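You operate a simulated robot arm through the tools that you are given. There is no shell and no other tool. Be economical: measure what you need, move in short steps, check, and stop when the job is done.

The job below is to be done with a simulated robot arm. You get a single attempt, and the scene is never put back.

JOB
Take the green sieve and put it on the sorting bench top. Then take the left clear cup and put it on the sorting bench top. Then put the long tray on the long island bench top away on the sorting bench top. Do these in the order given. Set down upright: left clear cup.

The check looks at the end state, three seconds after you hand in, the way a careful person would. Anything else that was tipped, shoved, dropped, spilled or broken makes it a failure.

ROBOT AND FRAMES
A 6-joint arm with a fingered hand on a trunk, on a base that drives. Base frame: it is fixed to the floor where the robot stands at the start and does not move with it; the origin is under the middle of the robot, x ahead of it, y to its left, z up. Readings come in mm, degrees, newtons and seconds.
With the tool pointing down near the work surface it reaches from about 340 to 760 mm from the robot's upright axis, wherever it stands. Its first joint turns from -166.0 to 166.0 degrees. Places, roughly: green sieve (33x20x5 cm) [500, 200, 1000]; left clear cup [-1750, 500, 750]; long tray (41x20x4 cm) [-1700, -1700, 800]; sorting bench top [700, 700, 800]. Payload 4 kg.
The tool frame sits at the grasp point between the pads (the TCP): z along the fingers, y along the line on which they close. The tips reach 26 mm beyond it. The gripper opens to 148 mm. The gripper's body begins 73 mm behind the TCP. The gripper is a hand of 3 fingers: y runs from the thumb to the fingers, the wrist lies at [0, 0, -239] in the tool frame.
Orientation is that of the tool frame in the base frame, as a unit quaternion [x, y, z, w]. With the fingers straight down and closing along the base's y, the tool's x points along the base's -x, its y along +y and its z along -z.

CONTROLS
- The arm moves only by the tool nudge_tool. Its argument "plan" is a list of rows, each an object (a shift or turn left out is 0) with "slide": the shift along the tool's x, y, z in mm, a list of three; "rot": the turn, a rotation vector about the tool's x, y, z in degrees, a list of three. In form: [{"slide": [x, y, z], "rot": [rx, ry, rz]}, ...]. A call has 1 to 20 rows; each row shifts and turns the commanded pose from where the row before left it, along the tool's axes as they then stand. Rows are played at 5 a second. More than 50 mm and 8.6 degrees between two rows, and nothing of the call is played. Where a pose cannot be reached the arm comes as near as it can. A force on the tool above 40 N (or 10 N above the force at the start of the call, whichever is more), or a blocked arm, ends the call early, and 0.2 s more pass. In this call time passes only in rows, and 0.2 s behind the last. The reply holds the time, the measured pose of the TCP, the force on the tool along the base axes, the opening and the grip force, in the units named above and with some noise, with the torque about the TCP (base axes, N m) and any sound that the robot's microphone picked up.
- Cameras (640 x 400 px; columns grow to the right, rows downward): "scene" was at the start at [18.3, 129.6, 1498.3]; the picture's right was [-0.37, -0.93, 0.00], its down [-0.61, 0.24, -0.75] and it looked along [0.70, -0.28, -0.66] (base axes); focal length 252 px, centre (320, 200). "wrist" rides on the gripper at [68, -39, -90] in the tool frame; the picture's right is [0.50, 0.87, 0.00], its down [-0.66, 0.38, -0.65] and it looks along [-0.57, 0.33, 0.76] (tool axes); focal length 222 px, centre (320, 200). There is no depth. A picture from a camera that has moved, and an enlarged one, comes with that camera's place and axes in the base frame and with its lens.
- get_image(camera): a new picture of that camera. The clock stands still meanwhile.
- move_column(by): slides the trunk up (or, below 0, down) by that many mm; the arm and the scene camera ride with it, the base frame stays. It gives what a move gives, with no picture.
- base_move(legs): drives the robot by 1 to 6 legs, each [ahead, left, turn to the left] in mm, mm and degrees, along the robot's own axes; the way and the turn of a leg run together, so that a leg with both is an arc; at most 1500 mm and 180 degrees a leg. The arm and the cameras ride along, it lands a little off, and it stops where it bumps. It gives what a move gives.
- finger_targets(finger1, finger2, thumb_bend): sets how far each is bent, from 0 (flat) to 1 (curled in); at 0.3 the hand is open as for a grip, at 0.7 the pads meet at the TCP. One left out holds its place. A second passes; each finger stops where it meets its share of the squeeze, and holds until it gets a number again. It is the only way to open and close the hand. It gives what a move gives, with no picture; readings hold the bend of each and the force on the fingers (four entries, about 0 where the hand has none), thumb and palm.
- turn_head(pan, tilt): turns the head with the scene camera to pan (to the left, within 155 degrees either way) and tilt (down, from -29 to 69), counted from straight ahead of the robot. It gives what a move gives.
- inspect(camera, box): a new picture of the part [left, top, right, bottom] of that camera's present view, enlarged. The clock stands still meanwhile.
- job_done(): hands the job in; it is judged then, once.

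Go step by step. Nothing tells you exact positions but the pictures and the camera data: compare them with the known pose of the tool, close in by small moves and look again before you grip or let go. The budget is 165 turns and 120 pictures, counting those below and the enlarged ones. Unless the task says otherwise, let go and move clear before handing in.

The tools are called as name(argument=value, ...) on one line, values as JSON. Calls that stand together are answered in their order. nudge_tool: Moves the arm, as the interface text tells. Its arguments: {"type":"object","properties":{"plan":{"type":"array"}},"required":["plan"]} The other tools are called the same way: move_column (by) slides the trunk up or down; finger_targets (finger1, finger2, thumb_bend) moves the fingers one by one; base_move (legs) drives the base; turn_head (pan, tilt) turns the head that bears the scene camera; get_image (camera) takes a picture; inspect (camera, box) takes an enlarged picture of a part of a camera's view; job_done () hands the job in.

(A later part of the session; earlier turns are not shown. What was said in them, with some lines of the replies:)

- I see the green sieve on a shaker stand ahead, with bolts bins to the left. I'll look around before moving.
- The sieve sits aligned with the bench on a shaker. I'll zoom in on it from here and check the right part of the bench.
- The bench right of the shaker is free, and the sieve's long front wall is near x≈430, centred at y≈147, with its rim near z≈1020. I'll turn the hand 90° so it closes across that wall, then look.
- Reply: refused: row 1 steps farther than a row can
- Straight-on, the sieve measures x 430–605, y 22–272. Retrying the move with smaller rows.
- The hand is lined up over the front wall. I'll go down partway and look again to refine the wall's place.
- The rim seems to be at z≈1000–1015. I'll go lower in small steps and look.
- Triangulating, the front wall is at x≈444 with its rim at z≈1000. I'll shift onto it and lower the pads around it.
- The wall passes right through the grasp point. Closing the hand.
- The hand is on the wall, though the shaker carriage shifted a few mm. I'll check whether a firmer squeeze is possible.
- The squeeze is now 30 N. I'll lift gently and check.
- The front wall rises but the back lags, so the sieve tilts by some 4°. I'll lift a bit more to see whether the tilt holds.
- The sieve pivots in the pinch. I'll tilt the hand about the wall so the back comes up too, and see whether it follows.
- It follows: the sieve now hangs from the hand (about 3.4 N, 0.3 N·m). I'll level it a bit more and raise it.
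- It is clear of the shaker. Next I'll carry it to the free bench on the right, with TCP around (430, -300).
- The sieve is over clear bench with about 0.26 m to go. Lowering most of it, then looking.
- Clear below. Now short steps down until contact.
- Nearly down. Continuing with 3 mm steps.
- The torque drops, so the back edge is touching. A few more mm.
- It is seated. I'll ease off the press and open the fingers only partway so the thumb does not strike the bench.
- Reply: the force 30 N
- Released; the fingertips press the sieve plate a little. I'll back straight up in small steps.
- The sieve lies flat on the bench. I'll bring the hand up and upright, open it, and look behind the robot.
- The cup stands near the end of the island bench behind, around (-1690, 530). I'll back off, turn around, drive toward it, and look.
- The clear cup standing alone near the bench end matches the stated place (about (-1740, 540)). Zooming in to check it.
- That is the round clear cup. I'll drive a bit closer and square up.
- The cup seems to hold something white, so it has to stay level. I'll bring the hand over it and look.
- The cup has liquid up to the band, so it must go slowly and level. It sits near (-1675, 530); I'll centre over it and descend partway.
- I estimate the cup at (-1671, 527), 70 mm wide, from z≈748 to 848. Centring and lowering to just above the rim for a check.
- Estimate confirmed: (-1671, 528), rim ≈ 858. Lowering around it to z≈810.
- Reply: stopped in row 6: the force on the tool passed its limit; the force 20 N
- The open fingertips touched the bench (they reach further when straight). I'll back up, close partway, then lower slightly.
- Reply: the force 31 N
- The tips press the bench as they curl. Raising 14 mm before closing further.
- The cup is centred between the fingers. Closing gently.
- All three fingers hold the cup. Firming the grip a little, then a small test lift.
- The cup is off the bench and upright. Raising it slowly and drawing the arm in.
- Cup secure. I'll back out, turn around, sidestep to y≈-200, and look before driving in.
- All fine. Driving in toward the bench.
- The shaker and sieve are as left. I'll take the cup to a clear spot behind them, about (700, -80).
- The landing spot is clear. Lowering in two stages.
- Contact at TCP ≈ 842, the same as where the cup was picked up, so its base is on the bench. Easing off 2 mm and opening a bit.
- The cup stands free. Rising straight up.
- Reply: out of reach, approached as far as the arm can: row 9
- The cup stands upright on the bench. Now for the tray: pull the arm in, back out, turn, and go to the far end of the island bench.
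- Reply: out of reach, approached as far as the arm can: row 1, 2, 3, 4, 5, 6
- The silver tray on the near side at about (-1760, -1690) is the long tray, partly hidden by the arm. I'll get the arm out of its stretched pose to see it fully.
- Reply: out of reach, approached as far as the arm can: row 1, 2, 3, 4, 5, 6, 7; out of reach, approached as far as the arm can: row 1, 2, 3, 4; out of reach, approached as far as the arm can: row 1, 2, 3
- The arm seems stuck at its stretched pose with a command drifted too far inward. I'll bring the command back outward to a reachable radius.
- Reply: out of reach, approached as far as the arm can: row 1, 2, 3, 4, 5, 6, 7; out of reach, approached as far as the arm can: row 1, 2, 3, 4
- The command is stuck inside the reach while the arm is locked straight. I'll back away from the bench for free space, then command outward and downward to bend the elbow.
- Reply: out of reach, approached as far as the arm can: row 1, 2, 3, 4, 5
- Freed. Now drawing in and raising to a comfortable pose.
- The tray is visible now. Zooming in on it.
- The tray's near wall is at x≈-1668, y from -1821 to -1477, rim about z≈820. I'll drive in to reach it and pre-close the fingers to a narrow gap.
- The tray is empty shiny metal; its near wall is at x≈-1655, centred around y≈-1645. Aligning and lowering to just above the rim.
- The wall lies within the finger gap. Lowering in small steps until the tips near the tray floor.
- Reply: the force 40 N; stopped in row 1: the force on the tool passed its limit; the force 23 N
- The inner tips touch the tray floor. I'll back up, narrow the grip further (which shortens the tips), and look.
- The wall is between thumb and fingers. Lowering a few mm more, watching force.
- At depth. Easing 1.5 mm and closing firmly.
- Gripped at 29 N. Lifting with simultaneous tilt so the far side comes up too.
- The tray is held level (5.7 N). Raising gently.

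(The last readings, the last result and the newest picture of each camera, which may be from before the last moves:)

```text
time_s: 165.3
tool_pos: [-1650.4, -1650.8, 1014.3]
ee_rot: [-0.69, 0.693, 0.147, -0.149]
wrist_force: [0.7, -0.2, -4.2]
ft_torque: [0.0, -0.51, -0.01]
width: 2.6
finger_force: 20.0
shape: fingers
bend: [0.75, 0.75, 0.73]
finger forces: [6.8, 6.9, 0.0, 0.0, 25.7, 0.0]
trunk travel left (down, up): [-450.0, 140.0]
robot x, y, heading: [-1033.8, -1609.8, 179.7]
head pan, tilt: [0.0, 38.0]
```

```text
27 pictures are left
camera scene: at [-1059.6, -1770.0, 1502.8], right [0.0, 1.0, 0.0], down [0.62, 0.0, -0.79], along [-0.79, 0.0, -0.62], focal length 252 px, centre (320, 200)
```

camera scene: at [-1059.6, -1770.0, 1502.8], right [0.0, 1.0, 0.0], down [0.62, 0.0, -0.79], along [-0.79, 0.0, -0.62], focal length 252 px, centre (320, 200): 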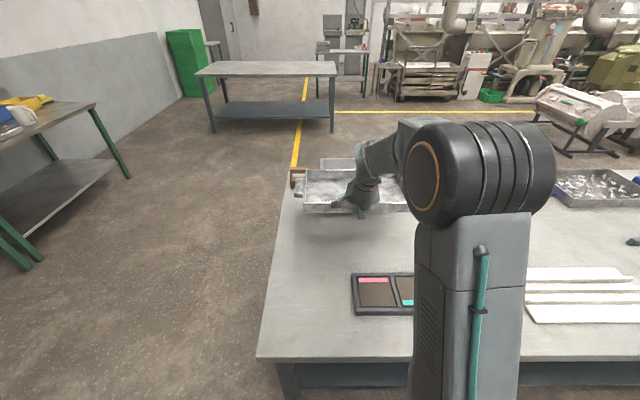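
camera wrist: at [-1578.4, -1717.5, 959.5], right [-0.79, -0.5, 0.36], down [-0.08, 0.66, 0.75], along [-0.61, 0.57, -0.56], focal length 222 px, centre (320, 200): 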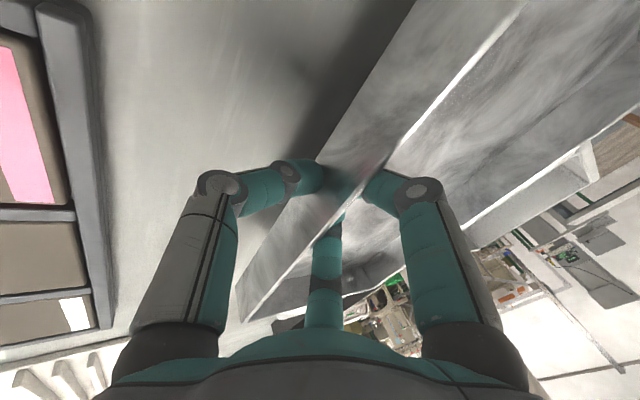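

Pulling the tray in a bit, then backing off and turning the other way round (away from the sinks) toward the sorting bench.

nudge_tool(plan=[{"slide": [0, -7, -3]}, {"slide": [0, -14, -6]}, {"slide": [0, -18, -8]}, {"slide": [0, -18, -8]}, {"slide": [0, -18, -8]}, {"slide": [0, -14, -6]}, {"slide": [0, -7, -3]}])

base_move(legs=[[-450, 0, 0]])

get_image(camera="wrist")

```text
time_s: 166.9
tool_pos: [-1546.1, -1651.3, 1014.2]
ee_rot: [-0.689, 0.693, 0.147, -0.149]
wrist_force: [-0.4, 0.0, -5.3]
ft_torque: [0.0, -0.48, 0.0]
width: 2.6
finger_force: 19.3
shape: fingers
bend: [0.75, 0.75, 0.73]
finger forces: [6.5, 6.8, 0.0, 0.0, 25.4, 0.1]
trunk travel left (down, up): [-450.0, 140.0]
robot x, y, heading: [-1030.6, -1607.9, 179.8]
head pan, tilt: [0.0, 38.0]
```

```text
time_s: 169.7
tool_pos: [-1086.1, -1650.1, 1014.1]
ee_rot: [-0.69, 0.693, 0.147, -0.148]
wrist_force: [-0.4, 0.2, -4.3]
ft_torque: [-0.02, -0.54, -0.02]
width: 2.5
finger_force: 20.0
shape: fingers
bend: [0.75, 0.75, 0.73]
finger forces: [6.8, 6.9, 0.1, 0.0, 25.7, 0.0]
trunk travel left (down, up): [-450.0, 140.0]
robot x, y, heading: [-574.5, -1610.7, 179.5]
head pan, tilt: [0.0, 38.0]
```

```text
26 pictures are left
camera wrist: at [-1012.8, -1718.3, 1080.8], right [-0.79, -0.49, 0.36], down [-0.07, 0.66, 0.75], along [-0.6, 0.57, -0.56], focal length 222 px, centre (320, 200)
```

wrist: 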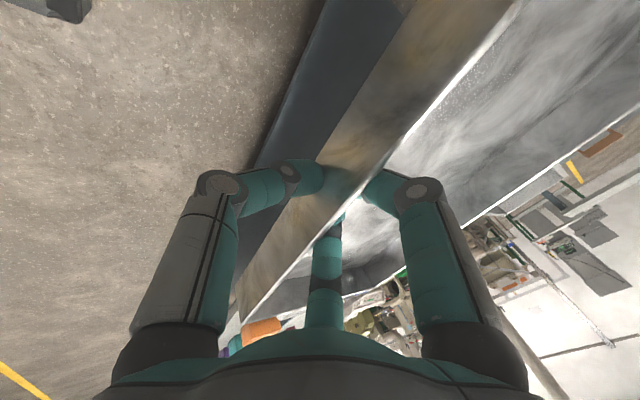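

The tray rides steadily. Turning right 180° and sidestepping to y≈-430.

base_move(legs=[[0, 0, -90], [0, 0, -89.5], [0, 1180, 0]])

get_image(camera="scene")

get_image(camera="wrist")

```text
time_s: 183.1
tool_pos: [-123.5, -388.1, 1013.2]
ee_rot: [0.68, 0.703, 0.151, 0.144]
wrist_force: [0.4, -0.5, -4.8]
ft_torque: [-0.03, 0.54, -0.04]
width: 2.0
finger_force: 18.6
shape: fingers
bend: [0.75, 0.75, 0.74]
finger forces: [7.3, 7.4, 0.0, 0.0, 22.8, 0.1]
trunk travel left (down, up): [-450.0, 140.0]
robot x, y, heading: [-635.1, -452.0, 2.3]
head pan, tilt: [0.0, 38.0]
```

```text
25 pictures are left
camera scene: at [-613.6, -288.3, 1502.8], right [0.04, -1.0, 0.0], down [-0.62, -0.02, -0.79], along [0.79, 0.03, -0.62], focal length 252 px, centre (320, 200)
```

scene: 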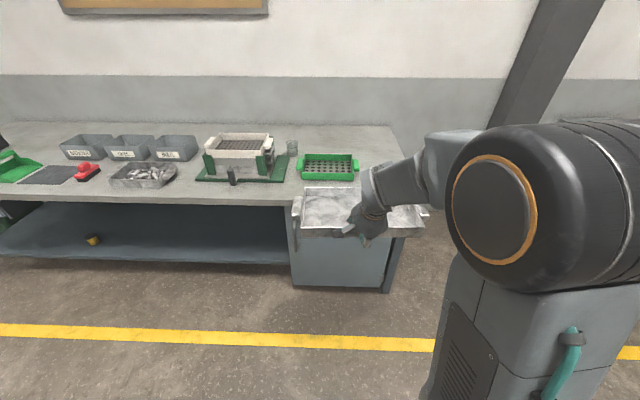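

```text
24 pictures are left
camera wrist: at [-198.2, -322.5, 1080.7], right [0.77, 0.53, 0.36], down [0.1, -0.65, 0.75], along [0.63, -0.54, -0.56], focal length 222 px, centre (320, 200)
```

wrist: 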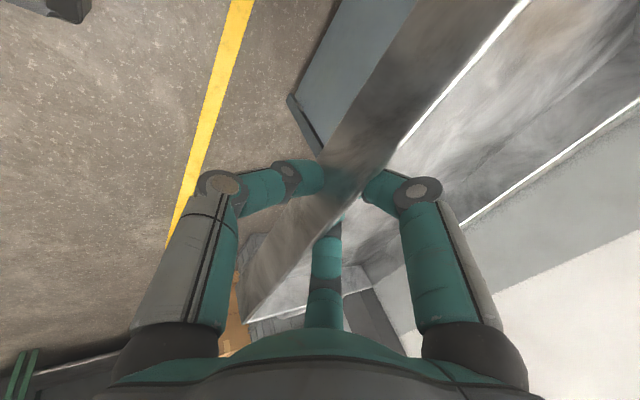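

Cup, sieve and shaker are all fine. Straightening and driving in.

base_move(legs=[[0, -30, -2.3], [625, 0, 0]])

turn_head(pan=-5, tilt=42)

get_image(camera="scene")

```text
time_s: 187.0
tool_pos: [498.2, -419.7, 1014.6]
ee_rot: [0.684, 0.699, 0.151, 0.144]
wrist_force: [0.0, 0.6, -5.5]
ft_torque: [-0.02, 0.47, 0.01]
width: 2.0
finger_force: 19.0
shape: fingers
bend: [0.75, 0.75, 0.74]
finger forces: [7.2, 7.3, 0.1, 0.1, 23.5, 0.1]
trunk travel left (down, up): [-450.0, 140.0]
robot x, y, heading: [-13.2, -473.5, 1.2]
head pan, tilt: [0.0, 38.0]
```

```text
time_s: 187.7
tool_pos: [498.1, -418.1, 1013.8]
ee_rot: [0.684, 0.698, 0.151, 0.145]
wrist_force: [-0.3, 0.4, -4.6]
ft_torque: [0.02, 0.5, 0.0]
width: 1.9
finger_force: 18.6
shape: fingers
bend: [0.75, 0.75, 0.74]
finger forces: [7.2, 7.3, 0.0, 0.0, 23.6, 0.0]
trunk travel left (down, up): [-450.0, 140.0]
robot x, y, heading: [-13.6, -473.4, 1.2]
head pan, tilt: [-5.0, 42.0]
```

```text
23 pictures are left
camera scene: at [6.4, -319.9, 1496.9], right [-0.06, -1.0, 0.0], down [-0.67, 0.04, -0.74], along [0.74, -0.05, -0.67], focal length 252 px, centre (320, 200)
```

scene: 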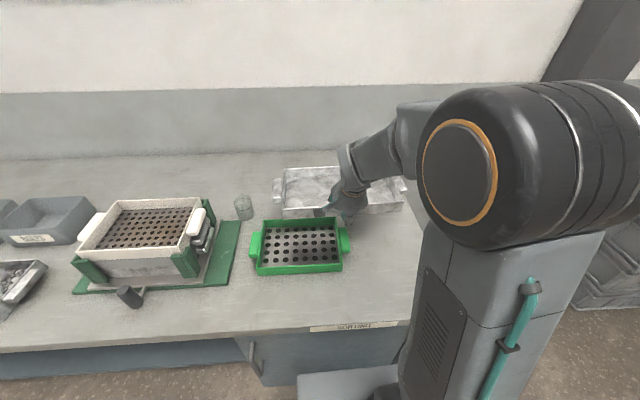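

The zone behind the sieve is clear. Extending the tray out to x≈705.

nudge_tool(plan=[{"slide": [0, 6, 2.7]}, {"slide": [0, 12, 5.4]}, {"slide": [-1, 18.3, 8.1]}, {"slide": [-1, 18.3, 8.1]}, {"slide": [-1, 18.3, 8.1]}, {"slide": [-1, 18.3, 8.1]}, {"slide": [-1, 18.3, 8.1]}, {"slide": [-1, 18.3, 8.1]}, {"slide": [-1, 18.3, 8.1]}, {"slide": [-1, 18.3, 8.1]}, {"slide": [0, 16, 7.1]}, {"slide": [0, 8, 3.6]}])

get_image(camera="scene")

get_image(camera="wrist")

```text
time_s: 190.3
tool_pos: [704.9, -422.8, 1012.6]
ee_rot: [0.685, 0.698, 0.15, 0.144]
wrist_force: [0.4, -0.7, -5.0]
ft_torque: [-0.04, 0.52, 0.02]
width: 1.6
finger_force: 18.9
shape: fingers
bend: [0.75, 0.75, 0.74]
finger forces: [7.1, 7.1, 0.1, 0.0, 23.9, 0.0]
trunk travel left (down, up): [-450.0, 140.0]
robot x, y, heading: [-12.1, -475.5, 1.2]
head pan, tilt: [-5.0, 42.0]
```

```text
22 pictures are left
camera scene: at [6.7, -319.9, 1496.8], right [-0.06, -1.0, 0.0], down [-0.67, 0.04, -0.74], along [0.74, -0.05, -0.67], focal length 252 px, centre (320, 200)
```

scene: 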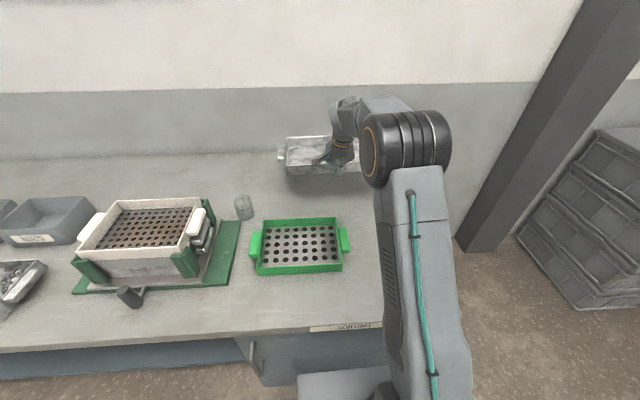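

```text
21 pictures are left
camera wrist: at [631.3, -355.5, 1080.5], right [0.78, 0.52, 0.35], down [0.09, -0.66, 0.75], along [0.62, -0.55, -0.56], focal length 222 px, centre (320, 200)
```

wrist: 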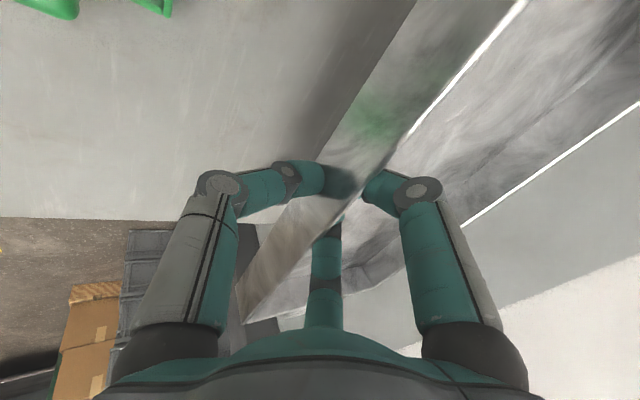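

Position is good. Lowering toward the bench.

nudge_tool(plan=[{"slide": [0, -3, 6.5]}, {"slide": [0, -6, 13]}, {"slide": [0, -8, 18.3]}, {"slide": [0, -8, 18.3]}, {"slide": [0, -8, 18.3]}, {"slide": [0, -8, 18.3]}, {"slide": [0, -8, 18.3]}, {"slide": [0, -6, 13]}, {"slide": [0, -3, 6.5]}])

inspect(camera="scene", box=[230, 120, 410, 260])

```text
time_s: 192.3
tool_pos: [705.2, -422.6, 870.4]
ee_rot: [0.684, 0.699, 0.15, 0.145]
wrist_force: [-0.4, 0.3, -5.6]
ft_torque: [-0.04, 0.5, 0.03]
width: 1.3
finger_force: 19.4
shape: fingers
bend: [0.75, 0.75, 0.74]
finger forces: [6.9, 7.2, 0.0, 0.1, 24.1, 0.0]
trunk travel left (down, up): [-450.0, 140.0]
robot x, y, heading: [-14.3, -475.3, 1.6]
head pan, tilt: [-5.0, 42.0]
```

```text
2.86 times, centred on (320, 190) of scene
camera zoom: at [6.6, -319.9, 1496.9], right [-0.06, -1.0, 0.0], down [-0.67, 0.04, -0.74], along [0.74, -0.05, -0.67], focal length 721 px, centre (320, 229)
```

zoom: 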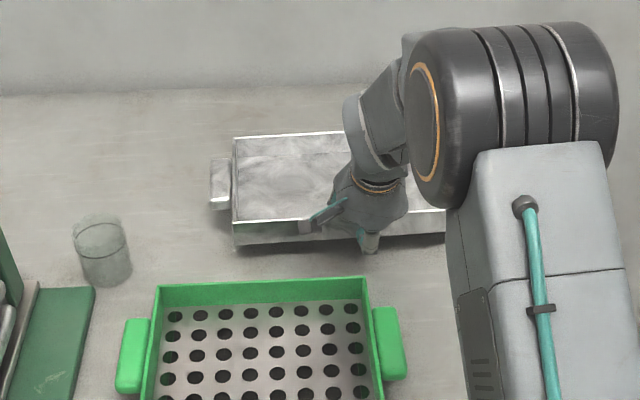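

nudge_tool(plan=[{"slide": [0, -2, 4.6]}, {"slide": [0, -2, 4.6]}, {"slide": [0, -2, 4.6]}, {"slide": [0, -1.2, 2.7]}, {"slide": [0, -1.2, 2.7]}])

nudge_tool(plan=[{"slide": [0, -1, 2.3]}, {"slide": [0, -1, 2.3]}])

```text
time_s: 193.5
tool_pos: [705.2, -420.7, 849.9]
ee_rot: [0.685, 0.698, 0.15, 0.144]
wrist_force: [1.4, 0.6, -4.7]
ft_torque: [0.0, 0.51, 0.02]
width: 1.6
finger_force: 19.6
shape: fingers
bend: [0.75, 0.75, 0.74]
finger forces: [7.1, 7.1, 0.0, 0.0, 24.3, 0.0]
trunk travel left (down, up): [-450.0, 140.0]
robot x, y, heading: [-17.1, -474.6, 1.2]
head pan, tilt: [-5.0, 42.0]
```

```text
time_s: 194.1
tool_pos: [704.6, -421.6, 844.8]
ee_rot: [0.684, 0.699, 0.15, 0.145]
wrist_force: [-0.3, 0.1, -5.5]
ft_torque: [0.0, 0.5, 0.01]
width: 1.4
finger_force: 19.2
shape: fingers
bend: [0.75, 0.75, 0.74]
finger forces: [7.1, 7.3, 0.0, 0.0, 24.4, 0.1]
trunk travel left (down, up): [-450.0, 140.0]
robot x, y, heading: [-15.1, -475.7, 1.4]
head pan, tilt: [-5.0, 42.0]
```

nudge_tool(plan=[{"slide": [0, -1, 2.3]}, {"slide": [0, -1, 2.3]}])

nudge_tool(plan=[{"slide": [0, -0.8, 1.8]}, {"slide": [0, -0.8, 1.8]}])

inspect(camera="scene", box=[230, 120, 410, 260])

```text
time_s: 194.7
tool_pos: [705.0, -422.4, 839.1]
ee_rot: [0.684, 0.699, 0.151, 0.145]
wrist_force: [-0.4, -0.1, -5.5]
ft_torque: [-0.03, 0.51, 0.0]
width: 1.6
finger_force: 19.3
shape: fingers
bend: [0.75, 0.75, 0.74]
finger forces: [7.1, 7.2, 0.0, 0.1, 24.5, 0.0]
trunk travel left (down, up): [-450.0, 140.0]
robot x, y, heading: [-12.1, -476.1, 1.2]
head pan, tilt: [-5.0, 42.0]
```

```text
time_s: 195.3
tool_pos: [702.8, -422.3, 836.3]
ee_rot: [0.684, 0.699, 0.15, 0.144]
wrist_force: [-0.2, -0.7, -5.4]
ft_torque: [-0.03, 0.51, 0.01]
width: 1.7
finger_force: 19.3
shape: fingers
bend: [0.75, 0.75, 0.74]
finger forces: [7.2, 7.1, 0.0, 0.0, 24.4, 0.1]
trunk travel left (down, up): [-450.0, 140.0]
robot x, y, heading: [-17.3, -470.3, 1.6]
head pan, tilt: [-5.0, 42.0]
```

```text
2.86 times, centred on (320, 190) of scene
camera zoom: at [6.6, -319.9, 1496.9], right [-0.06, -1.0, 0.0], down [-0.67, 0.04, -0.74], along [0.74, -0.05, -0.67], focal length 721 px, centre (320, 229)
```

zoom: 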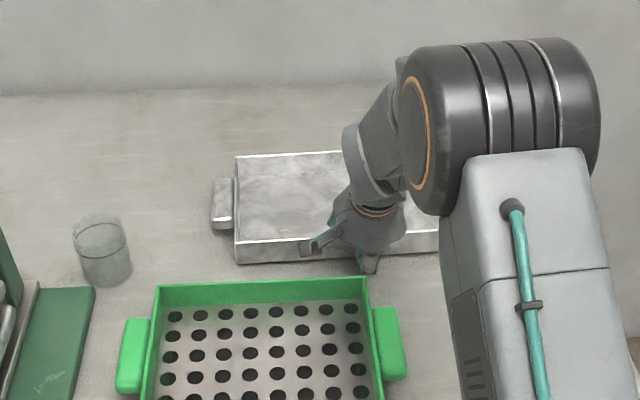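

nudge_tool(plan=[{"slide": [0, -0.8, 1.8]}, {"slide": [0, -0.8, 1.8]}])

nudge_tool(plan=[{"slide": [0, -0.8, 1.8]}])

```text
time_s: 195.9
tool_pos: [703.9, -421.4, 832.5]
ee_rot: [0.683, 0.7, 0.15, 0.146]
wrist_force: [0.0, 0.1, -4.3]
ft_torque: [-0.02, 0.5, 0.02]
width: 1.5
finger_force: 18.5
shape: fingers
bend: [0.75, 0.75, 0.74]
finger forces: [6.7, 7.0, 0.1, 0.0, 24.1, 0.0]
trunk travel left (down, up): [-450.0, 140.0]
robot x, y, heading: [-13.2, -474.8, 1.1]
head pan, tilt: [-5.0, 42.0]
```

```text
time_s: 196.3
tool_pos: [704.3, -422.0, 829.5]
ee_rot: [0.685, 0.698, 0.15, 0.145]
wrist_force: [0.2, 0.6, -4.2]
ft_torque: [0.05, 0.45, -0.01]
width: 1.4
finger_force: 18.1
shape: fingers
bend: [0.75, 0.75, 0.74]
finger forces: [6.2, 6.5, 0.1, 0.1, 23.5, 0.0]
trunk travel left (down, up): [-450.0, 140.0]
robot x, y, heading: [-12.5, -473.7, 1.4]
head pan, tilt: [-5.0, 42.0]
```

Contact is beginning. One more millimetre or two at a time.

nudge_tool(plan=[{"slide": [0, -0.8, 1.8]}])

nudge_tool(plan=[{"slide": [0, -0.6, 1.4]}])

```text
time_s: 196.7
tool_pos: [703.4, -422.0, 827.8]
ee_rot: [0.684, 0.698, 0.151, 0.146]
wrist_force: [-0.2, -0.1, -2.6]
ft_torque: [0.05, 0.4, 0.02]
width: 1.2
finger_force: 17.4
shape: fingers
bend: [0.75, 0.75, 0.75]
finger forces: [5.6, 5.8, 0.0, 0.0, 23.0, 0.2]
trunk travel left (down, up): [-450.0, 140.0]
robot x, y, heading: [-12.4, -470.7, 1.2]
head pan, tilt: [-5.0, 42.0]
```

```text
time_s: 197.1
tool_pos: [704.7, -421.6, 828.2]
ee_rot: [0.684, 0.699, 0.151, 0.146]
wrist_force: [-1.2, 0.8, 2.4]
ft_torque: [0.07, 0.38, 0.01]
width: 1.1
finger_force: 19.0
shape: fingers
bend: [0.75, 0.75, 0.75]
finger forces: [6.1, 6.6, 0.0, 0.1, 24.9, 0.1]
trunk travel left (down, up): [-450.0, 140.0]
robot x, y, heading: [-12.0, -474.2, 1.5]
head pan, tilt: [-5.0, 42.0]
```

The tray is down. Opening slightly and rising straight up.

finger_targets(finger1=0.68, finger2=0.68, thumb_bend=0.65)

get_image(camera="wrist")

inspect(camera="scene", box=[230, 120, 410, 260])

```text
time_s: 198.1
tool_pos: [704.8, -421.9, 827.9]
ee_rot: [0.684, 0.699, 0.152, 0.146]
wrist_force: [2.8, 0.4, 20.0]
ft_torque: [0.04, 0.08, 0.02]
width: 7.0
finger_force: 12.3
shape: fingers
bend: [0.67, 0.67, 0.67]
finger forces: [4.3, 4.3, 0.1, 0.0, 16.0, 0.0]
trunk travel left (down, up): [-450.0, 140.0]
robot x, y, heading: [-14.4, -472.8, 1.4]
head pan, tilt: [-5.0, 42.0]
```

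```text
18 pictures are left
camera wrist: at [630.8, -355.4, 896.2], right [0.78, 0.52, 0.36], down [0.09, -0.66, 0.75], along [0.62, -0.55, -0.56], focal length 222 px, centre (320, 200)
```

wrist: 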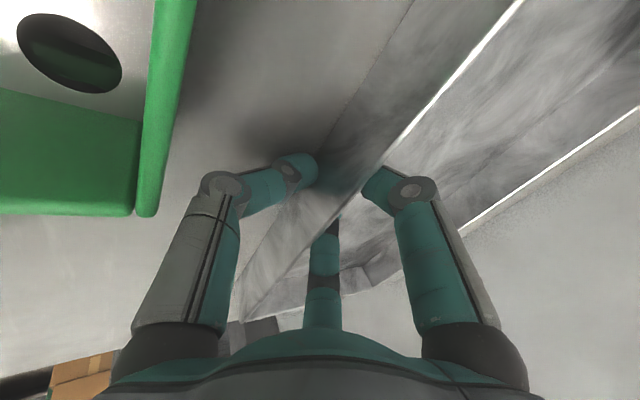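

```text
2.86 times, centred on (320, 190) of scene
camera zoom: at [4.6, -320.0, 1497.0], right [-0.06, -1.0, 0.0], down [-0.67, 0.04, -0.74], along [0.74, -0.05, -0.67], focal length 721 px, centre (320, 229)
```

zoom: 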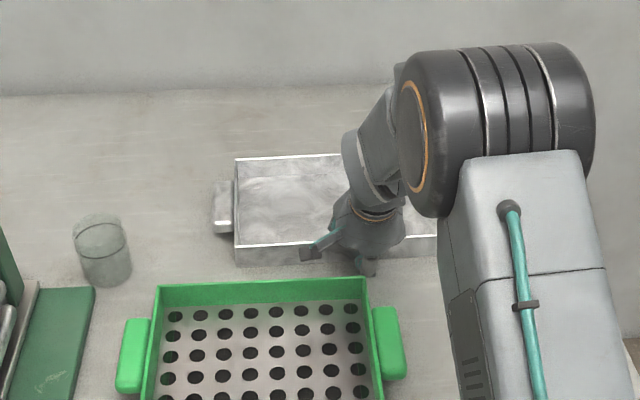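

The thumb is pressing the bench. Rising 4 mm, then opening a touch more.

nudge_tool(plan=[{"slide": [0, 0.8, -1.8]}, {"slide": [0, 0.8, -1.8]}])

finger_targets(finger1=0.64, finger2=0.64, thumb_bend=0.62)

nudge_tool(plan=[{"slide": [0, 1.2, -2.7]}, {"slide": [0, 2, -4.6]}, {"slide": [0, 4, -9.1]}, {"slide": [0, 4, -9.1]}, {"slide": [0, 6, -13.7]}, {"slide": [0, 10, -23]}, {"slide": [0, 14, -32]}])

get_image(camera="wrist")

get_image(camera="scene")

```text
time_s: 198.7
tool_pos: [703.3, -421.9, 830.4]
ee_rot: [0.683, 0.7, 0.15, 0.144]
wrist_force: [3.2, -1.0, 5.8]
ft_torque: [-0.03, 0.07, 0.0]
width: 7.2
finger_force: 7.9
shape: fingers
bend: [0.67, 0.67, 0.67]
finger forces: [2.6, 2.7, 0.0, 0.0, 10.0, 0.0]
trunk travel left (down, up): [-450.0, 140.0]
robot x, y, heading: [-12.3, -471.2, 1.1]
head pan, tilt: [-5.0, 42.0]
```

```text
time_s: 199.7
tool_pos: [703.8, -421.0, 832.7]
ee_rot: [0.684, 0.699, 0.151, 0.146]
wrist_force: [2.3, -0.5, 5.2]
ft_torque: [-0.04, -0.03, 0.03]
width: 13.0
finger_force: 4.5
shape: fingers
bend: [0.64, 0.64, 0.66]
finger forces: [0.7, 0.7, 0.0, 0.0, 7.5, 0.0]
trunk travel left (down, up): [-450.0, 140.0]
robot x, y, heading: [-15.9, -474.8, 1.2]
head pan, tilt: [-5.0, 42.0]
```

```text
time_s: 201.3
tool_pos: [704.4, -423.1, 933.5]
ee_rot: [0.684, 0.699, 0.151, 0.145]
wrist_force: [0.2, 0.1, -0.4]
ft_torque: [-0.01, 0.02, 0.03]
width: 20.0
finger_force: 0.0
shape: fingers
bend: [0.64, 0.64, 0.62]
finger forces: [0.0, 0.1, 0.0, 0.0, 0.0, 0.1]
trunk travel left (down, up): [-450.0, 140.0]
robot x, y, heading: [-14.7, -474.4, 1.2]
head pan, tilt: [-5.0, 42.0]
```

```text
16 pictures are left
camera wrist: at [630.5, -356.8, 1000.3], right [0.78, 0.52, 0.36], down [0.09, -0.66, 0.75], along [0.62, -0.55, -0.56], focal length 222 px, centre (320, 200)
```

wrist: 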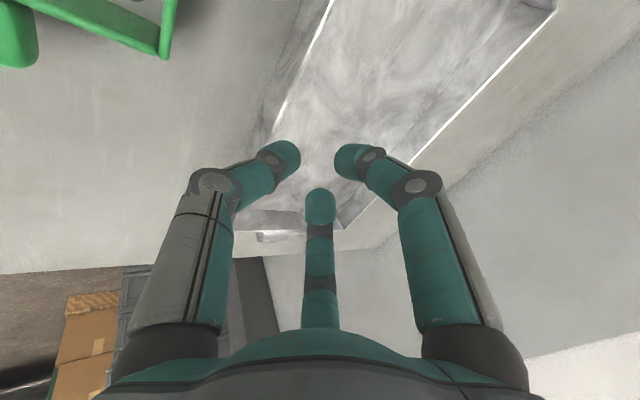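

```text
15 pictures are left
camera scene: at [6.0, -319.9, 1496.8], right [-0.06, -1.0, 0.0], down [-0.67, 0.04, -0.74], along [0.74, -0.05, -0.67], focal length 252 px, centre (320, 200)
```

scene: 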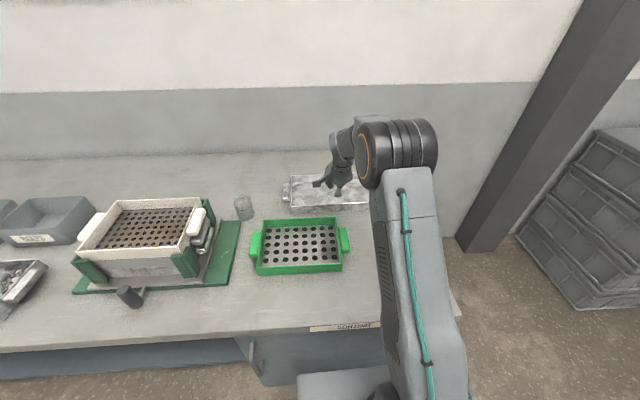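

All three are placed. Drawing the hand clear and taking a last look.

nudge_tool(plan=[{"slide": [0, 10, -28]}, {"slide": [0, -27, -20]}, {"slide": [0, -36, -20]}, {"slide": [0, -36, -20]}, {"slide": [0, -36, -20]}, {"slide": [0, -36, -20]}])

inspect(camera="scene", box=[60, 140, 380, 320])

```text
time_s: 202.7
tool_pos: [504.5, -429.3, 983.2]
ee_rot: [0.684, 0.699, 0.15, 0.145]
wrist_force: [0.4, 1.5, 0.2]
ft_torque: [0.03, 0.0, -0.02]
width: 20.0
finger_force: 0.1
shape: fingers
bend: [0.64, 0.64, 0.62]
finger forces: [0.0, 0.0, 0.1, 0.0, 0.0, 0.0]
trunk travel left (down, up): [-450.0, 140.0]
robot x, y, heading: [-14.4, -473.4, 1.3]
head pan, tilt: [-5.0, 42.0]
```

```text
2.00 times, centred on (220, 230) of scene
camera zoom: at [6.0, -319.9, 1496.9], right [-0.06, -1.0, 0.0], down [-0.67, 0.04, -0.74], along [0.74, -0.05, -0.67], focal length 505 px, centre (520, 140)
```

zoom: 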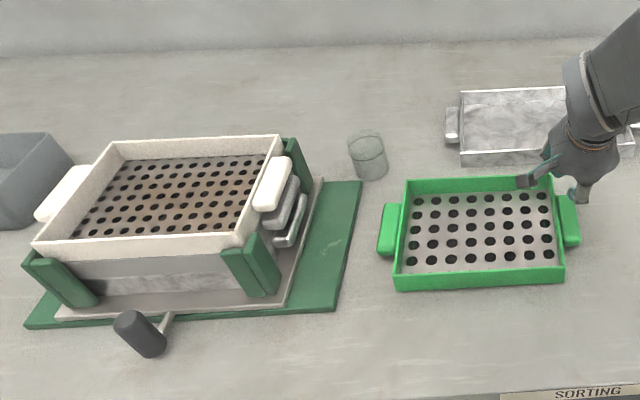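

The sieve, the upright cup and the tray all rest on the sorting bench, and the hand is clear. Handing in.

job_done()

```text
The job is handed in.
```

I put the green sieve, the left clear cup (upright) and the long tray on the sorting bench top in the order given, then moved the hand clear and handed in.

When I gripped the sieve, the shaker carriage under it shifted by about 5 mm. I did not move it back. I saw nothing else tipped, dropped or spilled in the last pictures.
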